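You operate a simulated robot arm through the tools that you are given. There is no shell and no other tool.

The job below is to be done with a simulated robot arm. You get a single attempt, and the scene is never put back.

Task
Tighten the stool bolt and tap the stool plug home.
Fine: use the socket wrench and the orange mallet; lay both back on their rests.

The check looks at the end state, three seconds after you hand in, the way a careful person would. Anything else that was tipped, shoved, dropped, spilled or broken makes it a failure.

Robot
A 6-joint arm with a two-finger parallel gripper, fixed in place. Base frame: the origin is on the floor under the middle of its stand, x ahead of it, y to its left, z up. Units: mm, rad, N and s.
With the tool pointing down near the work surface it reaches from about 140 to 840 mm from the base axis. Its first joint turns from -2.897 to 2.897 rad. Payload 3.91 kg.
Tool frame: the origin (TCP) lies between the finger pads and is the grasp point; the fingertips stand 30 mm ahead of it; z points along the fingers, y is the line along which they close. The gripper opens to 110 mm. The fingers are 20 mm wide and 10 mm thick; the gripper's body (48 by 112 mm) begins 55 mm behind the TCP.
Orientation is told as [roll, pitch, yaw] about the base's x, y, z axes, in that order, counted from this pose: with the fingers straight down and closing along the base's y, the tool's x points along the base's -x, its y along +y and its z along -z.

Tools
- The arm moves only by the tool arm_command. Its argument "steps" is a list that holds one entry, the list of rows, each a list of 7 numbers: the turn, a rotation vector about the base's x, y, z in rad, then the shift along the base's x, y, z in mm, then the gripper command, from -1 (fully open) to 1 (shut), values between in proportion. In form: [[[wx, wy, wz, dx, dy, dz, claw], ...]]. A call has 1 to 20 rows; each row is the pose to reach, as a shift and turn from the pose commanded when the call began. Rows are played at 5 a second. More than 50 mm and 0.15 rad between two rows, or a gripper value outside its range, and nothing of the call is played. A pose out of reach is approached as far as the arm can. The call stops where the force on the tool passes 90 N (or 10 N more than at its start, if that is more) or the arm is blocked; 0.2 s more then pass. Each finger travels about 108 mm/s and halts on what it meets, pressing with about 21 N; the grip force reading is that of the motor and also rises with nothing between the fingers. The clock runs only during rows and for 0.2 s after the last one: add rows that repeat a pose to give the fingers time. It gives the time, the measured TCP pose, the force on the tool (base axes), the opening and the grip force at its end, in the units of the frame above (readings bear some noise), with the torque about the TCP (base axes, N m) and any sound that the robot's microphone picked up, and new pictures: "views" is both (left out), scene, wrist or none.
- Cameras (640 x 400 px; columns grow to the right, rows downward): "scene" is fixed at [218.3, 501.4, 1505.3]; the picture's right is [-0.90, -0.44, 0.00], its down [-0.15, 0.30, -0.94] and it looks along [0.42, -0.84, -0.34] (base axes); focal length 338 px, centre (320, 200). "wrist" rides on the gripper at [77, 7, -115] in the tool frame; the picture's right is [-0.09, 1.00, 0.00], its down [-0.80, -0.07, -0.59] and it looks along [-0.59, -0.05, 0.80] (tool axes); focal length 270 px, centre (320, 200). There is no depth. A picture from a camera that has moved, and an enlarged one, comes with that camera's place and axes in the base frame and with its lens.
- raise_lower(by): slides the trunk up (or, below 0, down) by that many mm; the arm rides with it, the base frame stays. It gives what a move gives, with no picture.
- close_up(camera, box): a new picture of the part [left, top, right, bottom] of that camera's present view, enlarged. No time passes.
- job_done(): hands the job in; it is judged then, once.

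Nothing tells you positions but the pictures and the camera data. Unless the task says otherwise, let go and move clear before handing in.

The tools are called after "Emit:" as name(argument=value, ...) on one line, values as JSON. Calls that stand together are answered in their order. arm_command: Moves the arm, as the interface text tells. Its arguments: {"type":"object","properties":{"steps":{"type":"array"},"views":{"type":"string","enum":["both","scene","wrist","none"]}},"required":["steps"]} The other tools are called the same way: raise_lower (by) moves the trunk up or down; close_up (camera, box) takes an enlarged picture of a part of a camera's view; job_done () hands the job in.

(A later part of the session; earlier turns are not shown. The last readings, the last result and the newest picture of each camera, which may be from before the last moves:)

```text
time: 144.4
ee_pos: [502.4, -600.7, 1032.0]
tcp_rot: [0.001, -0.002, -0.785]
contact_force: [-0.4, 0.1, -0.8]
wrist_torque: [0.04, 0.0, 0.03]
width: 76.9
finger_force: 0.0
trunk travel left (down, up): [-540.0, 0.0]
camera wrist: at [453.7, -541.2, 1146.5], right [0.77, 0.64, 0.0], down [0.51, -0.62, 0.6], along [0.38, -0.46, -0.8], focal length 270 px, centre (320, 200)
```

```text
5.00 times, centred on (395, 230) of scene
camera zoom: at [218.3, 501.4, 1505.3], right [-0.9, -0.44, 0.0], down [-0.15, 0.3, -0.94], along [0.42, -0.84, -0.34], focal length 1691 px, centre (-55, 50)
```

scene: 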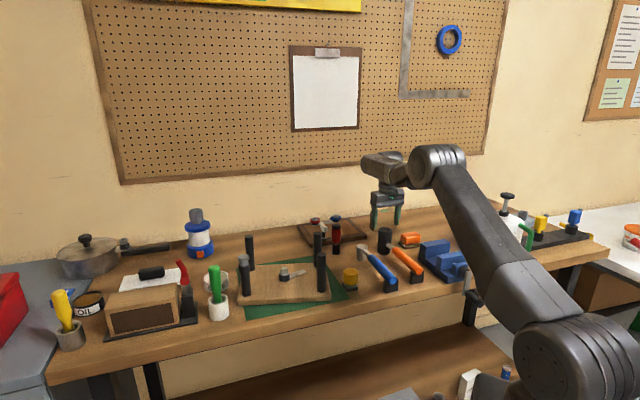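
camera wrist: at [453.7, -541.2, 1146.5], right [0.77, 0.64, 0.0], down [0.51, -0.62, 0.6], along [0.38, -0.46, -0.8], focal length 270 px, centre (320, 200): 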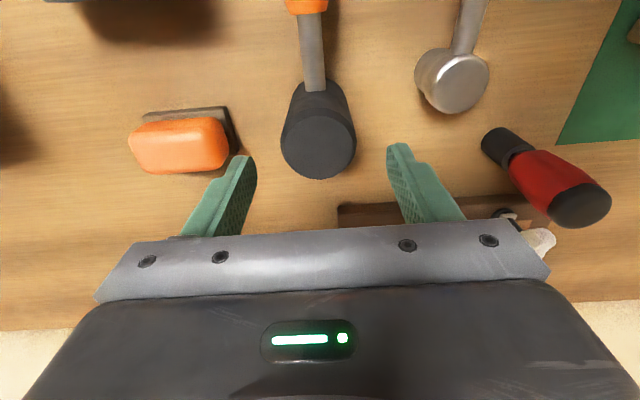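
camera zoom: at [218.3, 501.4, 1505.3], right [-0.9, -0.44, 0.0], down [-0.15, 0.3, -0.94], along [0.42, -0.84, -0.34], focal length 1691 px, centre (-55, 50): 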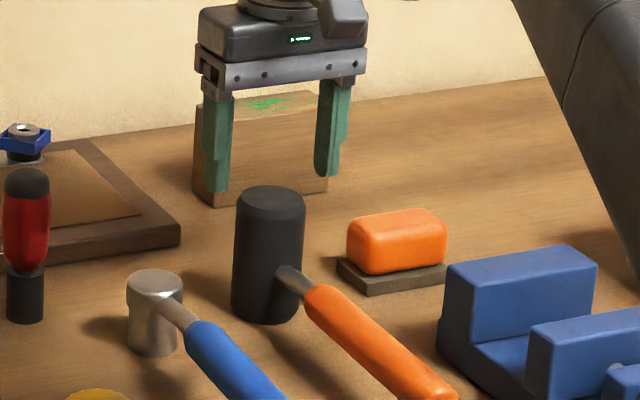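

Nearly centred. I'll correct by about 2 mm and descend around the mallet head.

Emit:
arm_command(steps=[[[0, 0, 0, -1.2, 1.2, -25, -0.4], [0, 0, 0, -1.2, 1.2, -50, -0.4], [0, 0, 0, -1.2, 1.2, -68, -0.4], [0, 0, 0, -1.2, 1.2, -76, -0.4], [0, 0, 0, -1.2, 1.2, -76, -0.4]]])

Emit:
close_up(camera="scene", box=[355, 200, 435, 280])

```text
time: 145.6
ee_pos: [501.6, -599.0, 956.8]
tcp_rot: [0.001, -0.004, -0.786]
contact_force: [-0.2, 0.0, -0.2]
wrist_torque: [0.01, -0.01, -0.01]
width: 76.9
finger_force: 0.1
trunk travel left (down, up): [-540.0, 0.0]
camera wrist: at [453.2, -539.5, 1069.7], right [0.77, 0.64, 0.0], down [0.51, -0.62, 0.6], along [0.38, -0.46, -0.8], focal length 270 px, centre (320, 200)
```

scene: 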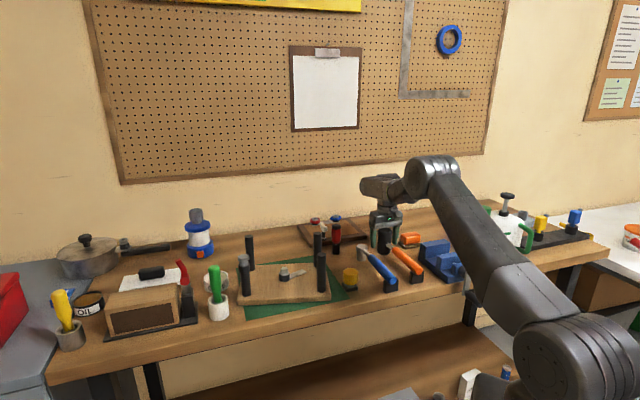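
wrist: 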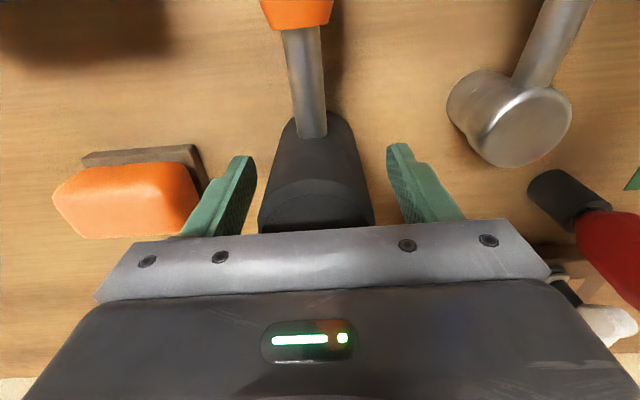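

```text
5.00 times, centred on (395, 240) of scene
camera zoom: at [218.3, 501.4, 1505.3], right [-0.9, -0.44, 0.0], down [-0.15, 0.3, -0.94], along [0.42, -0.84, -0.34], focal length 1691 px, centre (-55, 0)
```

zoom: 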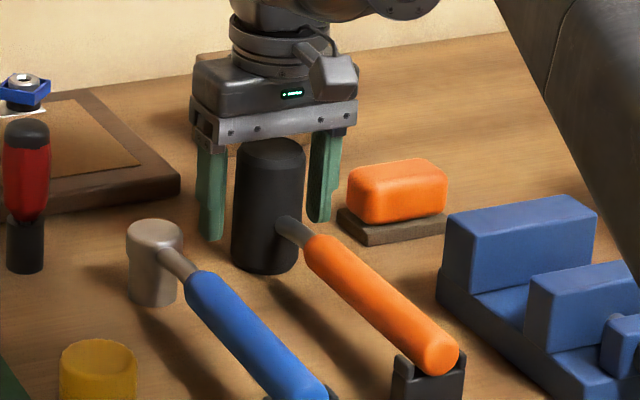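

Emit:
arm_command(steps=[[[0, 0, 0, 0, 0, 0, 0], [0, 0, 0, 0, 0, 0, 0.3], [0, 0, 0, 0, 0, 0, 1], [0, 0, 0, 0, 0, 0, 1], [0, 0, 0, 0, 0, 0, 1]]], views="none")

```text
time: 146.8
ee_pos: [503.0, -600.1, 957.3]
tcp_rot: [0.001, -0.003, -0.786]
contact_force: [-1.2, -1.0, 0.2]
wrist_torque: [-0.12, 0.08, 0.07]
width: 47.7
finger_force: 21.1
trunk travel left (down, up): [-540.0, 0.0]
```

Gripped (47.7 mm). Rest pose noted: TCP (502,-600,957), yaw -0.786. Lifting slowly.

Emit:
arm_command(steps=[[[0, 0, 0, 0, 0, 4, 1], [0, 0, 0, 0, 0, 10, 1], [0, 0, 0, 0, 0, 20, 1], [0, 0, 0, 0, 0, 30, 1], [0, 0, 0, 0, 0, 30, 1]]], views="none")

Emit:
close_up(camera="scene", box=[355, 200, 435, 280])

```text
time: 148.0
ee_pos: [503.4, -599.8, 986.7]
tcp_rot: [0.002, -0.002, -0.784]
contact_force: [0.0, 0.3, -2.2]
wrist_torque: [-0.11, -0.11, 0.0]
width: 47.2
finger_force: 21.0
trunk travel left (down, up): [-540.0, 0.0]
```

```text
5.00 times, centred on (395, 240) of scene
camera zoom: at [218.3, 501.4, 1505.3], right [-0.9, -0.44, 0.0], down [-0.15, 0.3, -0.94], along [0.42, -0.84, -0.34], focal length 1691 px, centre (-55, 0)
```

zoom: 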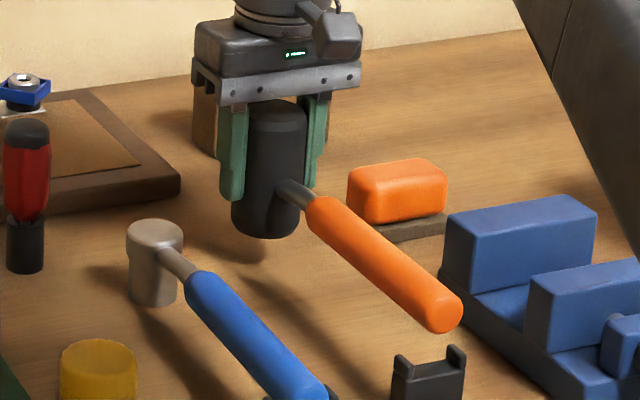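

The mallet lifts level, with its striking face 57 mm below the TCP. Now I'll measure where the plug is.

Emit:
close_up(camera="scene", box=[225, 245, 275, 305])

Emit:
close_up(camera="scene", box=[220, 215, 350, 320])

```text
6.67 times, centred on (250, 275) of scene
camera zoom: at [218.3, 501.4, 1505.3], right [-0.9, -0.44, 0.0], down [-0.15, 0.3, -0.94], along [0.42, -0.84, -0.34], focal length 2255 px, centre (787, -300)
```

zoom: 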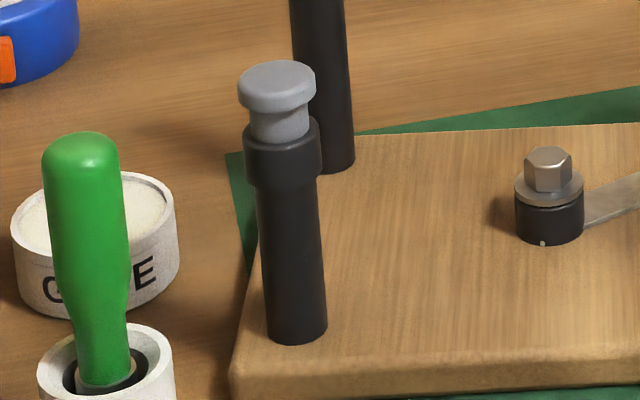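

```text
3.81 times, centred on (285, 268) of scene
camera zoom: at [218.3, 501.4, 1505.3], right [-0.9, -0.44, 0.0], down [-0.15, 0.3, -0.94], along [0.42, -0.84, -0.34], focal length 1289 px, centre (453, -57)
```

zoom: 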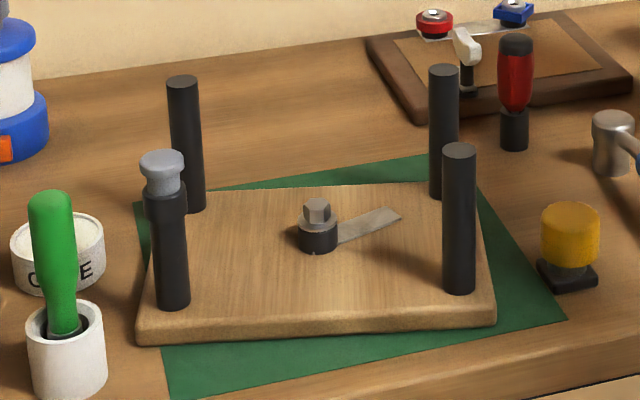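

The plug is now at about (770,-141,1042), because the stool has swung around. I'll raise the mallet and move beside the plug to measure it with the wrist camera.

Emit:
arm_command(steps=[[[0, 0, 0, 0, 0, 45, 1], [0, 0, 0, 0, 0, 90, 1], [0, 0, 0, 0, 0, 135, 1], [0, 0, 0, 0, 0, 158, 1], [0, 0, 0, 20, 38, 158, 1], [0, 0, 0, 41, 76, 158, 1], [0, 0, 0, 61, 114, 158, 1], [0, 0, 0, 82, 152, 158, 1], [0, 0, 0, 102, 190, 158, 1], [0, 0, 0, 123, 228, 158, 1], [0, 0, 0, 143, 266, 158, 1], [0, 0, 0, 164, 304, 158, 1], [0, 0, 0, 184, 342, 158, 1], [0, 0, 0, 205, 380, 158, 1], [0, 0, 0, 225, 417, 158, 1], [0, 0, 0, 225, 417, 158, 1]]])

Emit:
close_up(camera="wrist", box=[300, 20, 480, 220])

```text
time: 151.4
ee_pos: [725.0, -183.9, 1145.4]
tcp_rot: [0.001, -0.001, -0.785]
contact_force: [-0.6, 0.0, -3.9]
wrist_torque: [-0.09, -0.06, -0.03]
width: 47.7
finger_force: 20.7
trunk travel left (down, up): [-540.0, 0.0]
camera wrist: at [676.5, -124.0, 1259.2], right [0.77, 0.64, 0.0], down [0.51, -0.62, 0.6], along [0.38, -0.46, -0.8], focal length 270 px, centre (320, 200)
```

scene: 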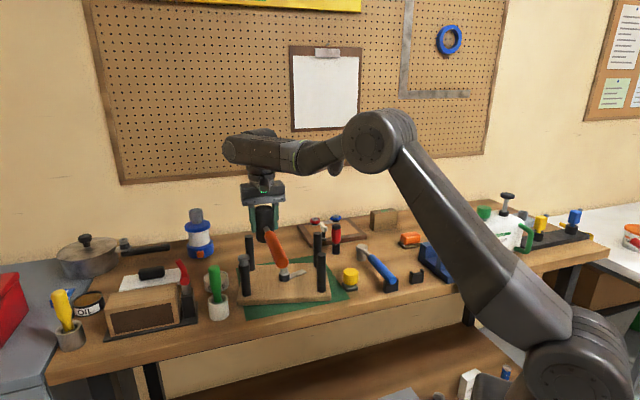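
wrist: 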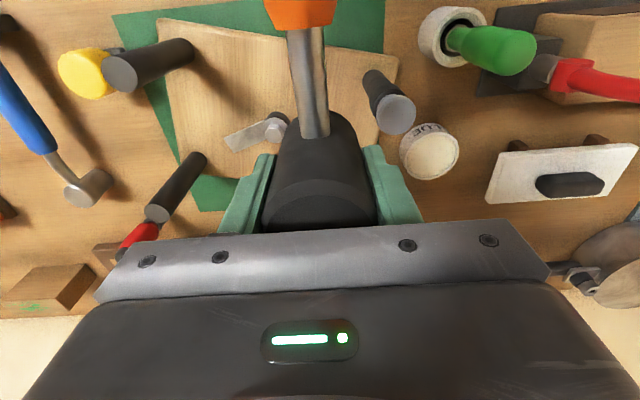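

```text
2.00 times, centred on (390, 120) of wrist
camera zoom: at [676.5, -124.0, 1259.2], right [0.77, 0.64, 0.0], down [0.51, -0.62, 0.6], along [0.38, -0.46, -0.8], focal length 541 px, centre (180, 360)
```

zoom: 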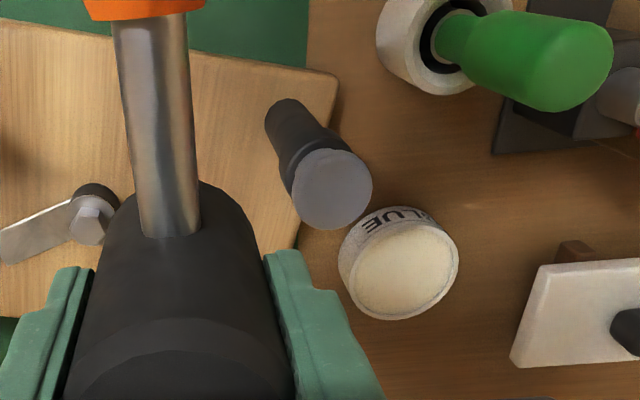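

The plug top is at about (770.5,-141,1044). I'll position the mallet face directly above it, about 13 mm up, and check.

Emit:
arm_command(steps=[[[0, 0, 0, 23, 21, 0, 1], [0, 0, 0, 45.5, 42.2, 0, 1], [0, 0, 0, 45.5, 42.2, -15, 1], [0, 0, 0, 45.5, 42.2, -31, 1], [0, 0, 0, 45.5, 42.2, -31, 1]]])

Emit:
close_up(camera="scene", box=[215, 215, 285, 285])

```text
time: 152.6
ee_pos: [773.8, -142.1, 1112.5]
tcp_rot: [0.002, -0.003, -0.787]
contact_force: [0.1, -0.8, -2.9]
wrist_torque: [-0.1, -0.11, 0.0]
width: 47.9
finger_force: 20.7
trunk travel left (down, up): [-540.0, 0.0]
camera wrist: at [723.7, -82.3, 1226.7], right [0.77, 0.64, 0.0], down [0.51, -0.62, 0.6], along [0.38, -0.46, -0.8], focal length 270 px, centre (320, 200)
```

scene: 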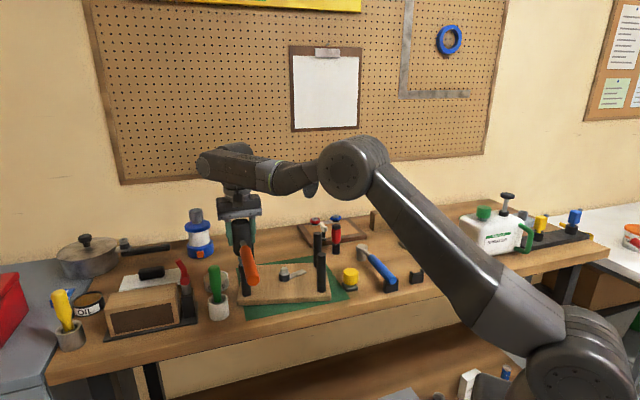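
wrist: 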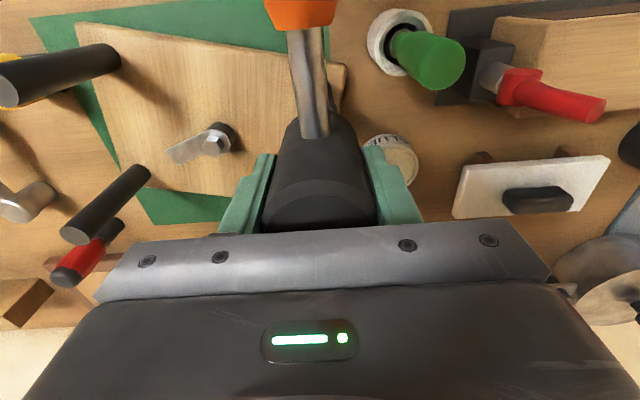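

```text
5.71 times, centred on (250, 250) of scene
camera zoom: at [218.3, 501.4, 1505.3], right [-0.9, -0.44, 0.0], down [-0.15, 0.3, -0.94], along [0.42, -0.84, -0.34], focal length 1933 px, centre (720, -86)
```

zoom: 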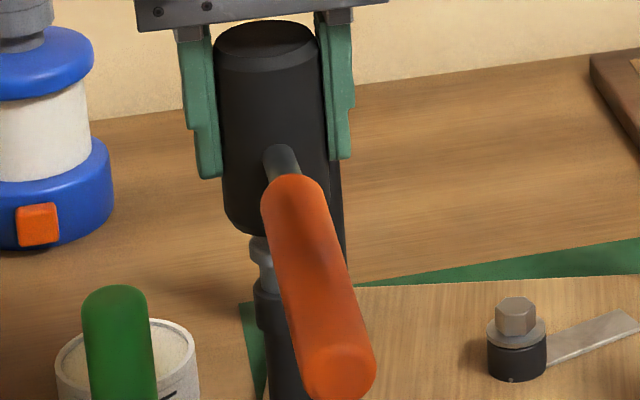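

Aligned. I'll descend slowly to find contact with the plug first.

Emit:
arm_command(steps=[[[0, 0, 0, -1.5, 0.5, -4, 1], [0, 0, 0, -1.5, 0.5, -8, 1], [0, 0, 0, -1.5, 0.5, -10, 1], [0, 0, 0, -1.5, 0.5, -12, 1], [0, 0, 0, -1.5, 0.5, -12, 1]]], views="none")

Emit:
close_up(camera="scene", box=[215, 215, 285, 285])

```text
time: 153.8
ee_pos: [770.8, -139.4, 1101.1]
tcp_rot: [0.003, -0.001, -0.785]
contact_force: [1.1, -0.7, -2.7]
wrist_torque: [-0.13, -0.12, 0.0]
width: 47.3
finger_force: 20.8
trunk travel left (down, up): [-540.0, 0.0]
```

```text
5.71 times, centred on (250, 250) of scene
camera zoom: at [218.3, 501.4, 1505.3], right [-0.9, -0.44, 0.0], down [-0.15, 0.3, -0.94], along [0.42, -0.84, -0.34], focal length 1933 px, centre (720, -86)
```

zoom: 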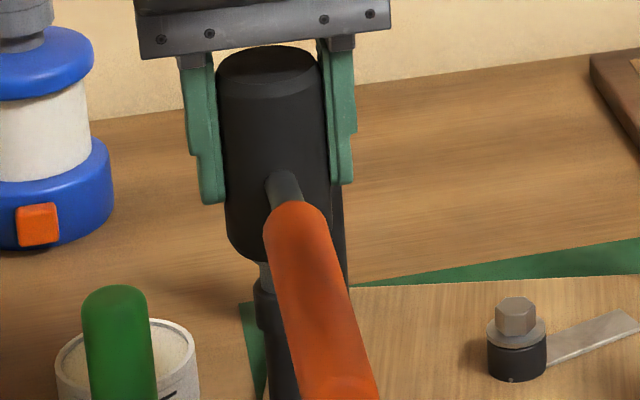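

Emit:
arm_command(steps=[[[0, 0, 0, 0, 0, -2, 1], [0, 0, 0, 0, 0, -4, 1], [0, 0, 0, 0, 0, -6, 1], [0, 0, 0, 0, 0, -6, 1]]], views="none")

```text
time: 154.8
ee_pos: [770.4, -139.8, 1098.7]
tcp_rot: [0.005, -0.007, -0.784]
contact_force: [9.2, -2.8, 25.9]
wrist_torque: [-0.37, -0.35, 0.07]
width: 47.4
finger_force: 21.2
trunk travel left (down, up): [-540.0, 0.0]
```

Contact at TCP z≈1099. Now I'll tap: lift 20 mm and strike down briskly, then look.

Emit:
arm_command(steps=[[[0, 0, 0, -0.5, 0.2, 10, 1], [0, 0, 0, -0.5, 0.2, 24, 1], [0, 0, 0, -0.5, 0.2, 24, 1], [0, 0, 0, -0.5, 0.2, -2, 1], [0, 0, 0, -0.5, 0.2, 10, 1], [0, 0, 0, -0.5, 0.2, 24, 1], [0, 0, 0, -0.5, 0.2, 24, 1]]], views="none")

Emit:
close_up(camera="scene", box=[215, 215, 285, 285])

```text
time: 156.4
ee_pos: [770.7, -139.2, 1118.4]
tcp_rot: [0.001, -0.001, -0.787]
contact_force: [-0.5, -0.8, -2.9]
wrist_torque: [-0.12, -0.13, 0.03]
width: 47.5
finger_force: 20.8
trunk travel left (down, up): [-540.0, 0.0]
```

```text
5.71 times, centred on (250, 250) of scene
camera zoom: at [218.3, 501.4, 1505.3], right [-0.9, -0.44, 0.0], down [-0.15, 0.3, -0.94], along [0.42, -0.84, -0.34], focal length 1933 px, centre (720, -86)
```

zoom: 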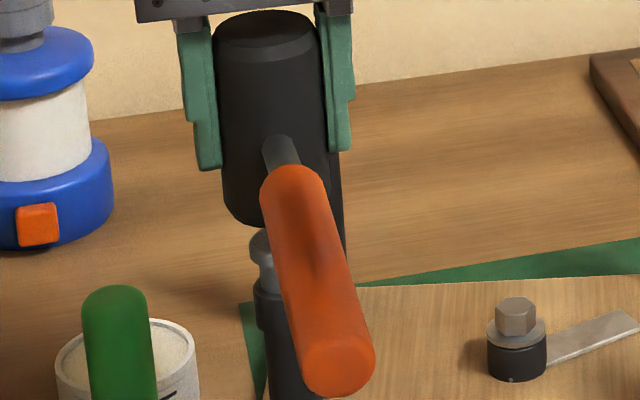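

Emit:
close_up(camera="scene", box=[228, 240, 263, 275])

```text
11.43 times, centred on (246, 258) of scene
camera zoom: at [218.3, 501.4, 1505.3], right [-0.9, -0.44, 0.0], down [-0.15, 0.3, -0.94], along [0.42, -0.84, -0.34], focal length 3866 px, centre (1171, -457)
```

zoom: 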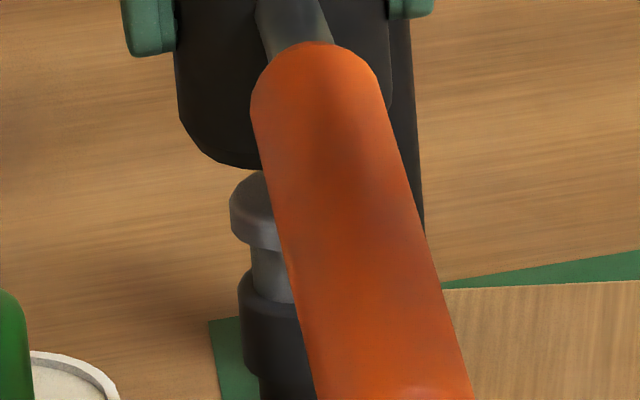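

The handle blocks the view. I'll rotate the mallet about its head so the handle swings to the right and I can monitor the plug.

Emit:
arm_command(steps=[[[0, 0, 0.14, 0, 0, 3, 1], [0, 0, 0.28, 0, 0, 3, 1], [0, 0, 0.42, 0, 0, 3, 1], [0, 0, 0.56, 0, 0, 3, 1], [0, 0, 0.7, 0, 0, 3, 1], [0, 0, 0.7, 0, 0, 3, 1]]], views="none")

Emit:
close_up(camera="scene", box=[215, 215, 285, 285])

Emit:
close_up(camera="scene", box=[228, 240, 263, 275])

```text
time: 157.8
ee_pos: [770.4, -140.2, 1122.7]
tcp_rot: [0.0, -0.003, -0.084]
contact_force: [0.7, 0.2, -3.3]
wrist_torque: [0.0, -0.16, 0.01]
width: 47.4
finger_force: 20.8
trunk travel left (down, up): [-540.0, 0.0]
```

```text
5.71 times, centred on (250, 250) of scene
camera zoom: at [218.3, 501.4, 1505.3], right [-0.9, -0.44, 0.0], down [-0.15, 0.3, -0.94], along [0.42, -0.84, -0.34], focal length 1933 px, centre (720, -86)
```

zoom: 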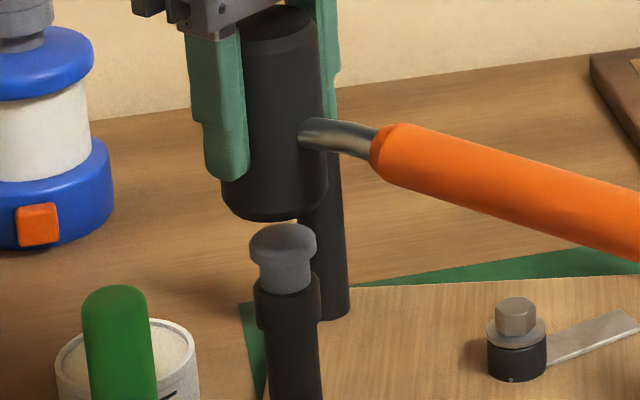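

```text
11.43 times, centred on (246, 258) of scene
camera zoom: at [218.3, 501.4, 1505.3], right [-0.9, -0.44, 0.0], down [-0.15, 0.3, -0.94], along [0.42, -0.84, -0.34], focal length 3866 px, centre (1171, -457)
```

zoom: 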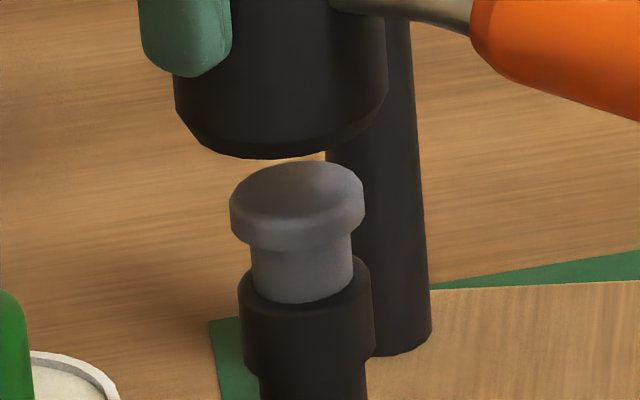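

Now I can see the plug clearly: it hasn't sunk noticeably yet. I'll centre by about 2 mm and strike harder.

Emit:
arm_command(steps=[[[0, 0, 0, -2, -1, 5, 1], [0, 0, 0, -2, -1, 10, 1], [0, 0, 0, -2, -1, 10, 1], [0, 0, 0, -2, -1, -34, 1], [0, 0, 0, -2, -1, -34, 1]]], views="none")

Emit:
close_up(camera="scene", box=[228, 240, 263, 275])

```text
time: 159.0
ee_pos: [767.6, -141.1, 1093.1]
tcp_rot: [0.0, -0.011, -0.084]
contact_force: [8.2, -1.6, 28.5]
wrist_torque: [-0.13, -0.55, 0.03]
width: 47.4
finger_force: 19.8
trunk travel left (down, up): [-540.0, 0.0]
```

```text
11.43 times, centred on (246, 258) of scene
camera zoom: at [218.3, 501.4, 1505.3], right [-0.9, -0.44, 0.0], down [-0.15, 0.3, -0.94], along [0.42, -0.84, -0.34], focal length 3866 px, centre (1171, -457)
```

zoom: 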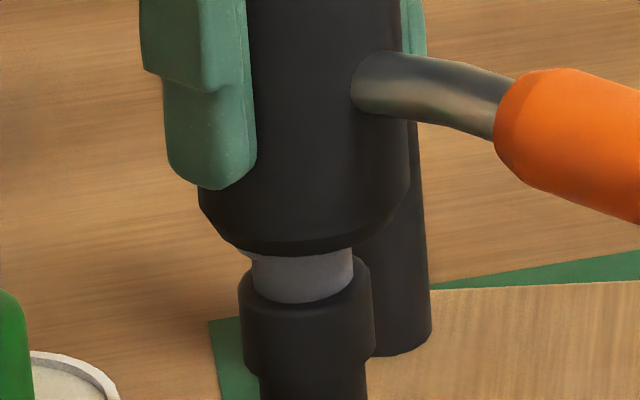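

The mallet slid up in my grip until near the palm; now pressure can pass through the palm. I'll press further in small steps.

Emit:
arm_command(steps=[[[0, 0, 0, 0, 0, -3, 1], [0, 0, 0, 0, 0, -6, 1], [0, 0, 0, 0, 0, -9, 1], [0, 0, 0, 0, 0, -9, 1]]], views="none")

Emit:
close_up(camera="scene", box=[228, 240, 263, 275])

```text
time: 160.0
ee_pos: [766.4, -140.7, 1081.8]
tcp_rot: [0.002, -0.007, -0.085]
contact_force: [-1.3, -0.5, 28.0]
wrist_torque: [-0.13, 0.13, -0.06]
width: 47.1
finger_force: 21.3
trunk travel left (down, up): [-540.0, 0.0]
```

```text
11.43 times, centred on (246, 258) of scene
camera zoom: at [218.3, 501.4, 1505.3], right [-0.9, -0.44, 0.0], down [-0.15, 0.3, -0.94], along [0.42, -0.84, -0.34], focal length 3866 px, centre (1171, -457)
```

zoom: 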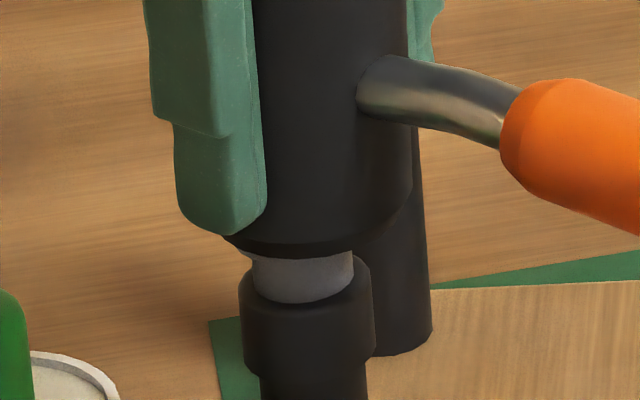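

Emit:
arm_command(steps=[[[0, 0, 0, 0.5, 0, -3, 1], [0, 0, 0, 0.5, 0, -6, 1], [0, 0, 0, 0.5, 0, -9, 1], [0, 0, 0, 0.5, 0, -9, 1]]], views="none")

Emit:
close_up(camera="scene", box=[215, 215, 285, 285])

```text
time: 161.0
ee_pos: [765.5, -141.0, 1077.5]
tcp_rot: [0.0, -0.013, -0.085]
contact_force: [-1.6, -1.4, 44.7]
wrist_torque: [-0.13, 0.12, 0.02]
width: 47.6
finger_force: 21.3
trunk travel left (down, up): [-540.0, 0.0]
```

```text
5.71 times, centred on (250, 250) of scene
camera zoom: at [218.3, 501.4, 1505.3], right [-0.9, -0.44, 0.0], down [-0.15, 0.3, -0.94], along [0.42, -0.84, -0.34], focal length 1933 px, centre (720, -86)
```

zoom: 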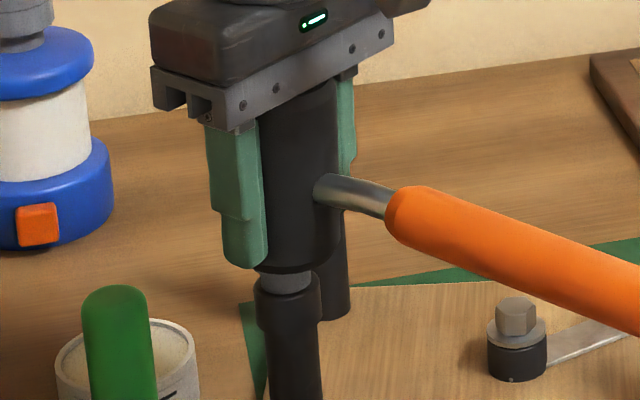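

Palm contact made (45 N) and the plug still holds, so it needs impact. I'll tap with quick strokes now that the load path is solid.

Emit:
arm_command(steps=[[[0, 0, 0, 1, 0, 10, 1], [0, 0, 0, 1, 0, 30, 1], [0, 0, 0, 1, 0, 40, 1], [0, 0, 0, 1, 0, 40, 1], [0, 0, 0, 1, 0, -5, 1], [0, 0, 0, 1, 0, -5, 1]]], views="none")

Emit:
close_up(camera="scene", box=[228, 240, 263, 275])

```text
time: 162.4
ee_pos: [767.8, -141.2, 1077.1]
tcp_rot: [-0.003, -0.024, -0.083]
contact_force: [8.9, 0.5, 76.9]
wrist_torque: [-0.52, 0.1, 0.0]
width: 47.6
finger_force: 21.8
trunk travel left (down, up): [-540.0, 0.0]
```

```text
11.43 times, centred on (246, 258) of scene
camera zoom: at [218.3, 501.4, 1505.3], right [-0.9, -0.44, 0.0], down [-0.15, 0.3, -0.94], along [0.42, -0.84, -0.34], focal length 3866 px, centre (1171, -457)
```

zoom: 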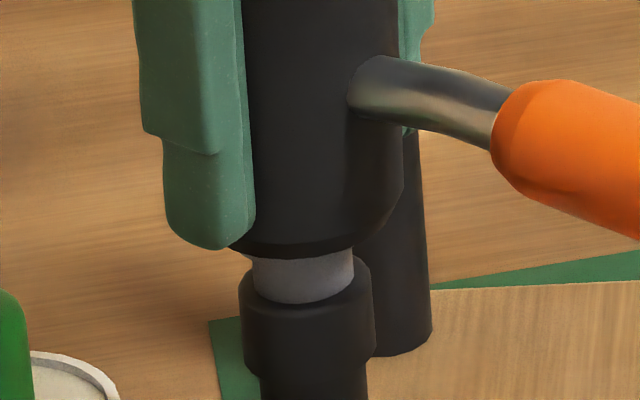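

At 77 N static it does not move, so it needs speed. I'll take a longer, faster stroke.

Emit:
arm_command(steps=[[[0, 0, 0, 0, 0, 20, 1], [0, 0, 0, 0, 0, 60, 1], [0, 0, 0, 0, 0, 92, 1], [0, 0, 0, 0, 0, 92, 1], [0, 0, 0, 0, 0, 43, 1], [0, 0, 0, 0, 0, -6, 1], [0, 0, 0, 0, 0, -6, 1]]], views="none")

Emit:
close_up(camera="scene", box=[228, 240, 263, 275])

Emit:
close_up(camera="scene", box=[215, 215, 345, 310])

```text
time: 164.0
ee_pos: [770.7, -140.4, 1075.5]
tcp_rot: [-0.001, -0.03, -0.084]
contact_force: [4.0, 6.7, 107.2]
wrist_torque: [0.08, 0.32, -0.04]
width: 47.4
finger_force: 21.1
trunk travel left (down, up): [-540.0, 0.0]
```

```text
11.43 times, centred on (246, 258) of scene
camera zoom: at [218.3, 501.4, 1505.3], right [-0.9, -0.44, 0.0], down [-0.15, 0.3, -0.94], along [0.42, -0.84, -0.34], focal length 3866 px, centre (1171, -457)
```

zoom: 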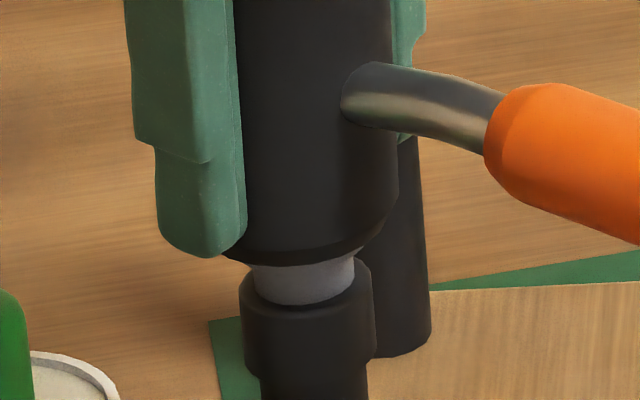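

```text
4.21 times, centred on (280, 262) of scene
camera zoom: at [218.3, 501.4, 1505.3], right [-0.9, -0.44, 0.0], down [-0.15, 0.3, -0.94], along [0.42, -0.84, -0.34], focal length 1424 px, centre (488, -63)
```

zoom: 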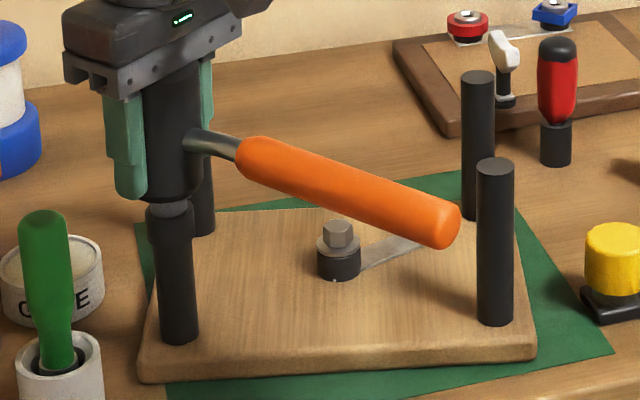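

That stroke hit 107 N and seems to have moved the plug slightly. I'll lift and check how far it has gone.

Emit:
arm_command(steps=[[[0, 0, 0, 0, 0, 15, 1], [0, 0, 0, 0, 0, 45, 1], [0, 0, 0, 0, 0, 45, 1]]], views="none")

Emit:
close_up(camera="scene", box=[228, 240, 263, 275])

```text
time: 164.8
ee_pos: [771.7, -140.3, 1103.1]
tcp_rot: [0.002, 0.001, -0.086]
contact_force: [0.3, 0.4, -3.3]
wrist_torque: [0.0, -0.16, 0.0]
width: 47.5
finger_force: 21.3
trunk travel left (down, up): [-540.0, 0.0]
```

```text
11.43 times, centred on (246, 258) of scene
camera zoom: at [218.3, 501.4, 1505.3], right [-0.9, -0.44, 0.0], down [-0.15, 0.3, -0.94], along [0.42, -0.84, -0.34], focal length 3866 px, centre (1171, -457)
```

zoom: 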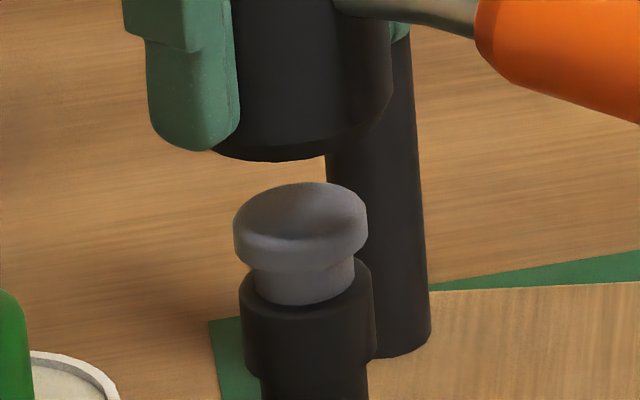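

Excellent, the fast stroke drove the plug down about 6 mm. I'll repeat the same stroke.

Emit:
arm_command(steps=[[[0, 0, 0, -1, 0, 30, 1], [0, 0, 0, -1, 0, 53, 1], [0, 0, 0, -1, 0, 53, 1], [0, 0, 0, -1, 0, 4, 1], [0, 0, 0, -1, 0, -45, 1], [0, 0, 0, -1, 0, -45, 1]]], views="none")

Emit:
arm_command(steps=[[[0, 0, 0, 0, 0, 15, 1], [0, 0, 0, 0, 0, 45, 1], [0, 0, 0, 0, 0, 45, 1]]], views="none")

Emit:
close_up(camera="scene", box=[228, 240, 263, 275])

```text
time: 166.2
ee_pos: [768.5, -138.1, 1074.1]
tcp_rot: [-0.003, -0.023, -0.085]
contact_force: [12.1, -6.8, 30.6]
wrist_torque: [-0.44, -0.08, 0.08]
width: 47.5
finger_force: 20.7
trunk travel left (down, up): [-540.0, 0.0]
```

```text
time: 167.0
ee_pos: [768.9, -140.2, 1102.0]
tcp_rot: [0.001, 0.001, -0.084]
contact_force: [0.3, 0.3, -4.0]
wrist_torque: [0.0, -0.16, 0.01]
width: 47.7
finger_force: 20.7
trunk travel left (down, up): [-540.0, 0.0]
```

```text
11.43 times, centred on (246, 258) of scene
camera zoom: at [218.3, 501.4, 1505.3], right [-0.9, -0.44, 0.0], down [-0.15, 0.3, -0.94], along [0.42, -0.84, -0.34], focal length 3866 px, centre (1171, -457)
```

zoom: 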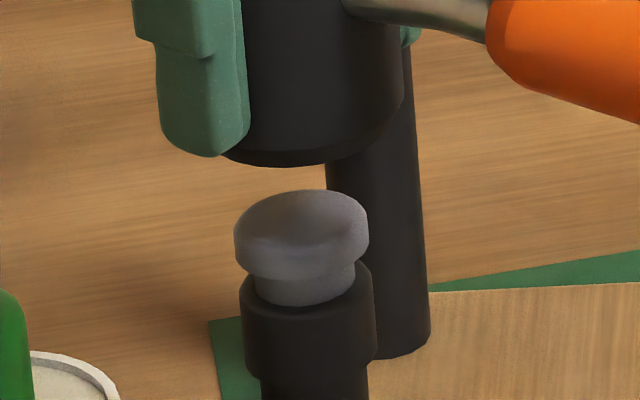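

Another 2 mm. I'll use an even longer stroke so the arm is at full speed at impact.

Emit:
arm_command(steps=[[[0, 0, 0, 0, 0, 40, 1], [0, 0, 0, 0, 0, 80, 1], [0, 0, 0, 0, 0, 100, 1], [0, 0, 0, 0, 0, 100, 1], [0, 0, 0, 0, 0, 51, 1], [0, 0, 0, 0, 0, 2, 1], [0, 0, 0, 0, 0, -47, 1], [0, 0, 0, 0, 0, -47, 1]]], views="none")

Emit:
arm_command(steps=[[[0, 0, 0, 0, 0, 15, 1], [0, 0, 0, 0, 0, 45, 1], [0, 0, 0, 0, 0, 45, 1]]], views="none")

Emit:
close_up(camera="scene", box=[228, 240, 263, 275])

```text
time: 168.8
ee_pos: [766.1, -141.2, 1072.4]
tcp_rot: [-0.002, -0.025, -0.085]
contact_force: [10.8, -4.7, 28.6]
wrist_torque: [-0.2, -0.11, 0.04]
width: 47.1
finger_force: 21.7
trunk travel left (down, up): [-540.0, 0.0]
```

```text
time: 169.6
ee_pos: [767.9, -142.3, 1100.4]
tcp_rot: [0.0, 0.001, -0.087]
contact_force: [0.3, -0.7, -4.0]
wrist_torque: [-0.03, -0.1, -0.03]
width: 47.6
finger_force: 20.9
trunk travel left (down, up): [-540.0, 0.0]
```

```text
11.43 times, centred on (246, 258) of scene
camera zoom: at [218.3, 501.4, 1505.3], right [-0.9, -0.44, 0.0], down [-0.15, 0.3, -0.94], along [0.42, -0.84, -0.34], focal length 3866 px, centre (1171, -457)
```

zoom: 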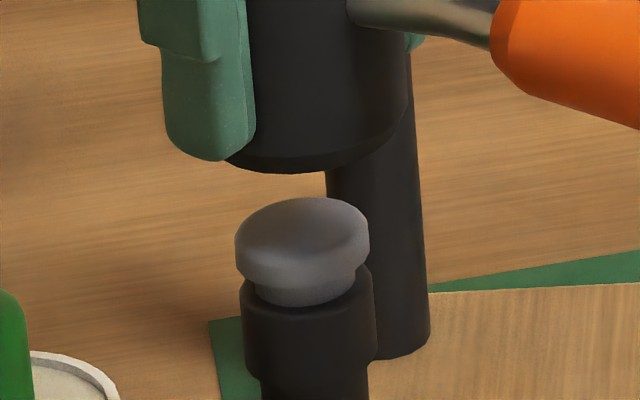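

Another 2 mm; about 5 mm remains. I'll repeat.

Emit:
arm_command(steps=[[[0, 0, 0, 0.5, 0.5, 40, 1], [0, 0, 0, 0.5, 0.5, 80, 1], [0, 0, 0, 0.5, 0.5, 100, 1], [0, 0, 0, 0.5, 0.5, 100, 1], [0, 0, 0, 0.5, 0.5, 51, 1], [0, 0, 0, 0.5, 0.5, 2, 1], [0, 0, 0, 0.5, 0.5, -47, 1], [0, 0, 0, 0.5, 0.5, -47, 1]]], views="none")

Emit:
arm_command(steps=[[[0, 0, 0, 0, 0, 15, 1], [0, 0, 0, 0, 0, 45, 1], [0, 0, 0, 0, 0, 45, 1]]], views="none")

Emit:
close_up(camera="scene", box=[228, 240, 263, 275])

Emit:
close_up(camera="scene", box=[215, 215, 345, 310])

```text
time: 171.4
ee_pos: [769.6, -141.2, 1069.8]
tcp_rot: [-0.001, -0.024, -0.084]
contact_force: [3.7, 1.9, 73.0]
wrist_torque: [-0.1, 0.4, -0.03]
width: 47.2
finger_force: 20.3
trunk travel left (down, up): [-540.0, 0.0]
```

```text
time: 172.2
ee_pos: [768.2, -141.4, 1100.0]
tcp_rot: [0.002, 0.003, -0.085]
contact_force: [0.8, 1.4, -3.3]
wrist_torque: [0.0, -0.14, 0.01]
width: 47.3
finger_force: 21.1
trunk travel left (down, up): [-540.0, 0.0]
```

```text
11.43 times, centred on (246, 258) of scene
camera zoom: at [218.3, 501.4, 1505.3], right [-0.9, -0.44, 0.0], down [-0.15, 0.3, -0.94], along [0.42, -0.84, -0.34], focal length 3866 px, centre (1171, -457)
```

zoom: 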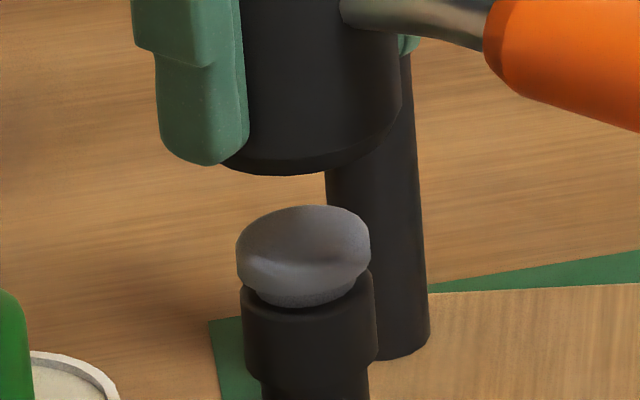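

```text
4.21 times, centred on (280, 262) of scene
camera zoom: at [218.3, 501.4, 1505.3], right [-0.9, -0.44, 0.0], down [-0.15, 0.3, -0.94], along [0.42, -0.84, -0.34], focal length 1424 px, centre (488, -63)
```

zoom: 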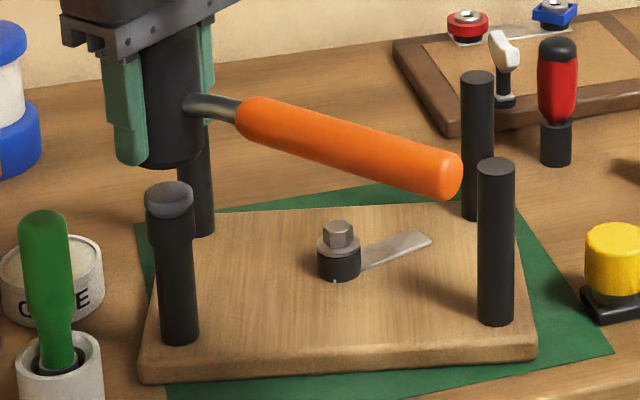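

Close: about 2–3 mm remains. Repeating the stroke.

Emit:
arm_command(steps=[[[0, 0, 0, 0, 0, 40, 1], [0, 0, 0, 0, 0, 80, 1], [0, 0, 0, 0, 0, 100, 1], [0, 0, 0, 0, 0, 100, 1], [0, 0, 0, 0, 0, 51, 1], [0, 0, 0, 0, 0, 2, 1], [0, 0, 0, 0, 0, -47, 1], [0, 0, 0, 0, 0, -47, 1]]], views="none")

Emit:
arm_command(steps=[[[0, 0, 0, 0, 0, 15, 1], [0, 0, 0, 0, 0, 45, 1], [0, 0, 0, 0, 0, 45, 1]]], views="none")

Emit:
close_up(camera="scene", box=[228, 240, 263, 275])

```text
time: 174.0
ee_pos: [768.8, -140.1, 1067.3]
tcp_rot: [-0.002, -0.026, -0.083]
contact_force: [2.8, 9.4, 108.0]
wrist_torque: [0.07, 0.32, -0.05]
width: 47.3
finger_force: 21.6
trunk travel left (down, up): [-540.0, 0.0]
```

```text
time: 174.8
ee_pos: [770.7, -142.2, 1094.3]
tcp_rot: [0.001, 0.002, -0.085]
contact_force: [0.8, -1.0, -4.7]
wrist_torque: [-0.01, -0.11, -0.01]
width: 47.4
finger_force: 20.8
trunk travel left (down, up): [-540.0, 0.0]
```

```text
11.43 times, centred on (246, 258) of scene
camera zoom: at [218.3, 501.4, 1505.3], right [-0.9, -0.44, 0.0], down [-0.15, 0.3, -0.94], along [0.42, -0.84, -0.34], focal length 3866 px, centre (1171, -457)
```

zoom: 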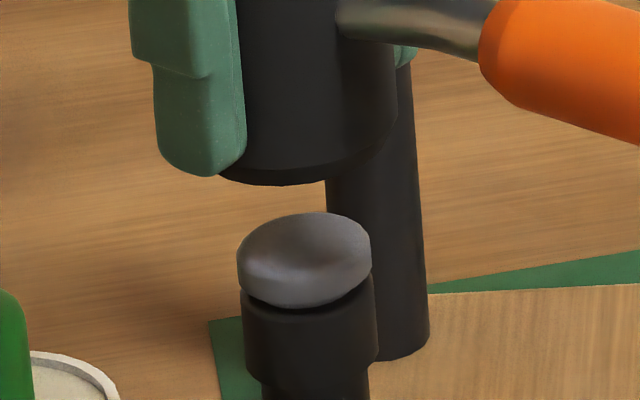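

Nearly seated on the collar. One more stroke to confirm it has reached its stop.

Emit:
arm_command(steps=[[[0, 0, 0, 0, 0, 40, 1], [0, 0, 0, 0, 0, 80, 1], [0, 0, 0, 0, 0, 100, 1], [0, 0, 0, 0, 0, 100, 1], [0, 0, 0, 0, 0, 51, 1], [0, 0, 0, 0, 0, 2, 1], [0, 0, 0, 0, 0, -43, 1], [0, 0, 0, 0, 0, -43, 1]]], views="none")

Emit:
arm_command(steps=[[[0, 0, 0, 0, 0, 15, 1], [0, 0, 0, 0, 0, 50, 1], [0, 0, 0, 0, 0, 70, 1], [0, 0, 0, 0, 0, 70, 1]]], views="none")

Emit:
close_up(camera="scene", box=[228, 240, 263, 275])

Emit:
close_up(camera="scene", box=[238, 255, 258, 275])

```text
time: 176.6
ee_pos: [769.3, -141.0, 1063.1]
tcp_rot: [0.001, -0.019, -0.082]
contact_force: [13.0, 0.8, 46.5]
wrist_torque: [0.03, -0.35, -0.05]
width: 47.4
finger_force: 20.9
trunk travel left (down, up): [-540.0, 0.0]
```

```text
time: 177.6
ee_pos: [770.3, -141.0, 1124.7]
tcp_rot: [0.002, -0.001, -0.085]
contact_force: [0.9, 0.2, -3.4]
wrist_torque: [0.01, -0.17, 0.03]
width: 47.5
finger_force: 20.2
trunk travel left (down, up): [-540.0, 0.0]
```

```text
11.43 times, centred on (246, 258) of scene
camera zoom: at [218.3, 501.4, 1505.3], right [-0.9, -0.44, 0.0], down [-0.15, 0.3, -0.94], along [0.42, -0.84, -0.34], focal length 3866 px, centre (1171, -457)
```

zoom: 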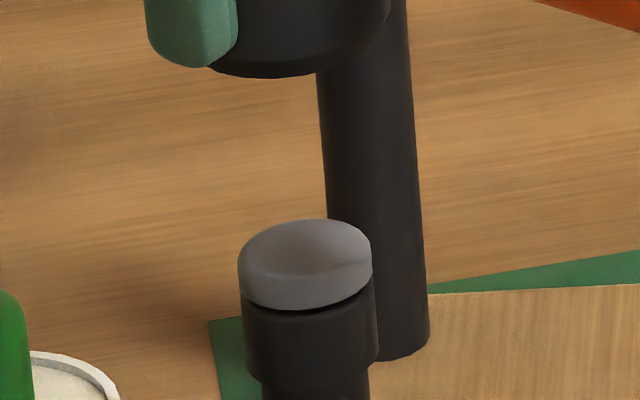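

```text
16.00 times, centred on (248, 265) of scene
camera zoom: at [218.3, 501.4, 1505.3], right [-0.9, -0.44, 0.0], down [-0.15, 0.3, -0.94], along [0.42, -0.84, -0.34], focal length 5412 px, centre (1472, -840)
```

zoom: 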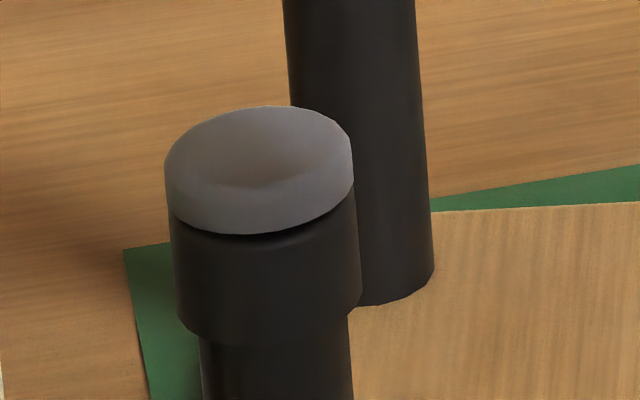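

It looks nearly flush; one more stroke to be certain.

Emit:
arm_command(steps=[[[0, 0, 0, 0, 0, 30, 1], [0, 0, 0, 0, 0, 60, 1], [0, 0, 0, 0, 0, 60, 1], [0, 0, 0, 0, 0, 11, 1], [0, 0, 0, 0, 0, -38, 1], [0, 0, 0, 0, 0, -76, 1], [0, 0, 0, 0, 0, -76, 1]]], views="none")

Emit:
arm_command(steps=[[[0, 0, 0, 0, 0, 15, 1], [0, 0, 0, 0, 0, 50, 1], [0, 0, 0, 0, 0, 75, 1], [0, 0, 0, 0, 0, 75, 1]]], views="none")

Emit:
close_up(camera="scene", box=[238, 255, 258, 275])

```text
time: 179.2
ee_pos: [769.7, -140.8, 1064.8]
tcp_rot: [-0.002, -0.028, -0.083]
contact_force: [6.3, -1.2, 71.0]
wrist_torque: [0.07, 0.36, -0.02]
width: 46.9
finger_force: 20.4
trunk travel left (down, up): [-540.0, 0.0]
```

```text
time: 180.2
ee_pos: [770.7, -142.7, 1122.1]
tcp_rot: [0.001, 0.002, -0.086]
contact_force: [-0.1, -0.8, -3.4]
wrist_torque: [0.0, -0.13, 0.03]
width: 47.6
finger_force: 21.2
trunk travel left (down, up): [-540.0, 0.0]
```

```text
16.00 times, centred on (248, 265) of scene
camera zoom: at [218.3, 501.4, 1505.3], right [-0.9, -0.44, 0.0], down [-0.15, 0.3, -0.94], along [0.42, -0.84, -0.34], focal length 5412 px, centre (1472, -840)
```

zoom: 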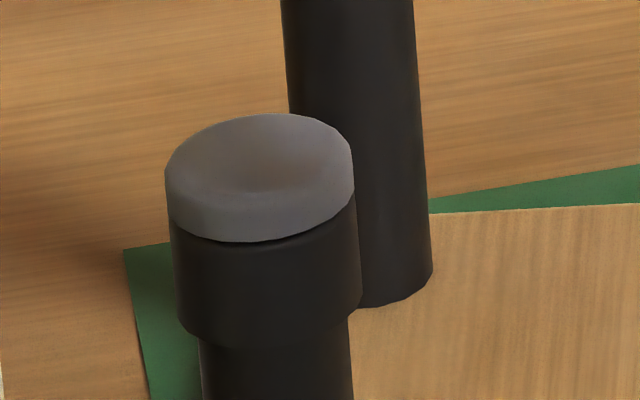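

It went down another ~1 mm. I'll strike again until it stops moving.

Emit:
arm_command(steps=[[[0, 0, 0, 0, 0, 30, 1], [0, 0, 0, 0, 0, 60, 1], [0, 0, 0, 0, 0, 60, 1], [0, 0, 0, 0, 0, 11, 1], [0, 0, 0, 0, 0, -38, 1], [0, 0, 0, 0, 0, -76, 1], [0, 0, 0, 0, 0, -76, 1]]], views="none")

Emit:
arm_command(steps=[[[0, 0, 0, 0, 0, 15, 1], [0, 0, 0, 0, 0, 50, 1], [0, 0, 0, 0, 0, 75, 1], [0, 0, 0, 0, 0, 75, 1]]], views="none")

Emit:
close_up(camera="scene", box=[238, 255, 258, 275])

```text
time: 181.8
ee_pos: [769.7, -139.6, 1065.8]
tcp_rot: [-0.002, -0.027, -0.084]
contact_force: [1.3, 6.4, 116.3]
wrist_torque: [0.26, 0.48, -0.05]
width: 47.4
finger_force: 21.3
trunk travel left (down, up): [-540.0, 0.0]
```

```text
time: 182.8
ee_pos: [768.5, -141.8, 1121.7]
tcp_rot: [0.003, -0.001, -0.084]
contact_force: [0.3, -0.7, -3.0]
wrist_torque: [0.0, -0.12, 0.01]
width: 47.7
finger_force: 21.1
trunk travel left (down, up): [-540.0, 0.0]
```

```text
16.00 times, centred on (248, 265) of scene
camera zoom: at [218.3, 501.4, 1505.3], right [-0.9, -0.44, 0.0], down [-0.15, 0.3, -0.94], along [0.42, -0.84, -0.34], focal length 5412 px, centre (1472, -840)
```

zoom: 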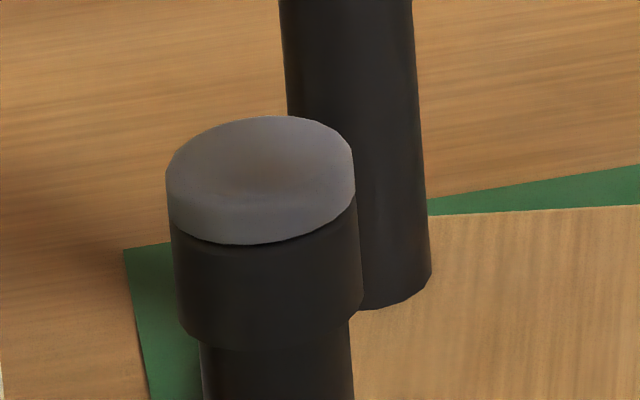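

The plug no longer moves relative to the collar, so it's home. Now I'll carry the mallet back high over the bench to its rest.

Emit:
arm_command(steps=[[[0, 0, 0, 0, 0, 30, 1], [0, 0, -0.05, -22, -38, 35, 1], [0, 0, -0.1, -44, -76, 35, 1], [0, 0, -0.16, -66, -114, 35, 1], [0, 0, -0.22, -88, -152, 35, 1], [0, 0, -0.28, -110, -190, 35, 1], [0, 0, -0.34, -132, -228, 35, 1], [0, 0, -0.4, -154, -266, 35, 1], [0, 0, -0.46, -176, -304, 35, 1], [0, 0, -0.52, -198, -342, 35, 1], [0, 0, -0.58, -220, -380, 35, 1], [0, 0, -0.64, -242, -418, 35, 1], [0, 0, -0.7, -266.5, -457, 35, 1], [0, 0, -0.7, -266.5, -457, -5, 1], [0, 0, -0.7, -266.5, -457, -50, 1], [0, 0, -0.7, -266.5, -457, -95, 1], [0, 0, -0.7, -266.5, -457, -140, 1], [0, 0, -0.7, -266.5, -457, -140, 1]]])

Emit:
close_up(camera="scene", box=[355, 200, 435, 290])

```text
time: 186.6
ee_pos: [502.8, -598.2, 981.2]
tcp_rot: [0.002, -0.005, -0.786]
contact_force: [-0.2, -0.4, -3.5]
wrist_torque: [-0.13, -0.13, -0.01]
width: 47.3
finger_force: 21.2
trunk travel left (down, up): [-540.0, 0.0]
camera wrist: at [452.9, -536.9, 1094.6], right [0.77, 0.64, 0.0], down [0.51, -0.62, 0.6], along [0.38, -0.46, -0.8], focal length 270 px, centre (320, 200)
```

scene: 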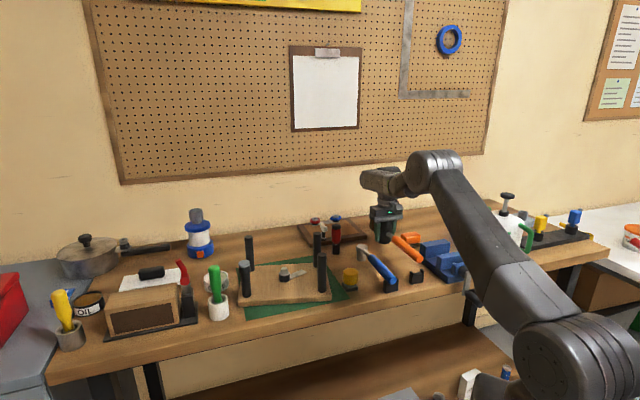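
wrist: 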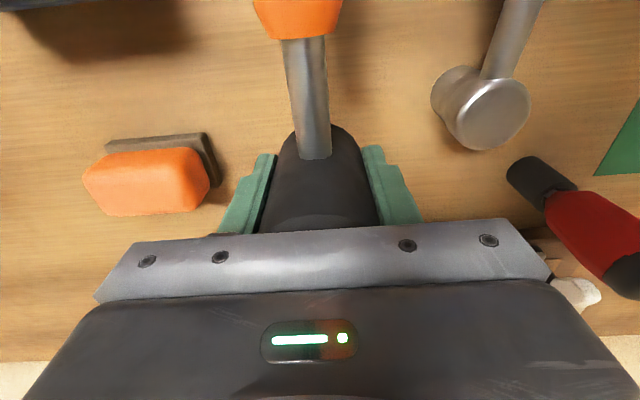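

```text
4.44 times, centred on (395, 245) of scene
camera zoom: at [218.3, 501.4, 1505.3], right [-0.9, -0.44, 0.0], down [-0.15, 0.3, -0.94], along [0.42, -0.84, -0.34], focal length 1503 px, centre (-13, 0)
```

zoom: 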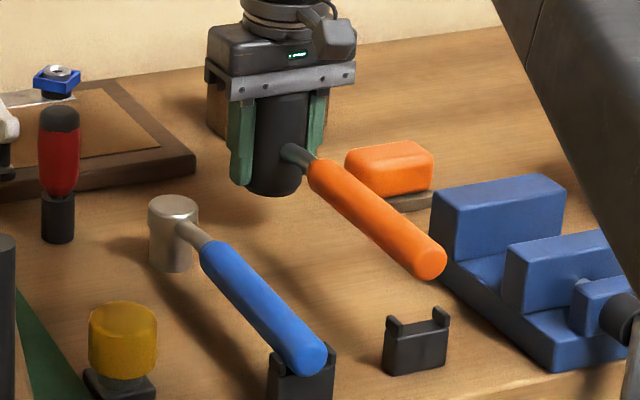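

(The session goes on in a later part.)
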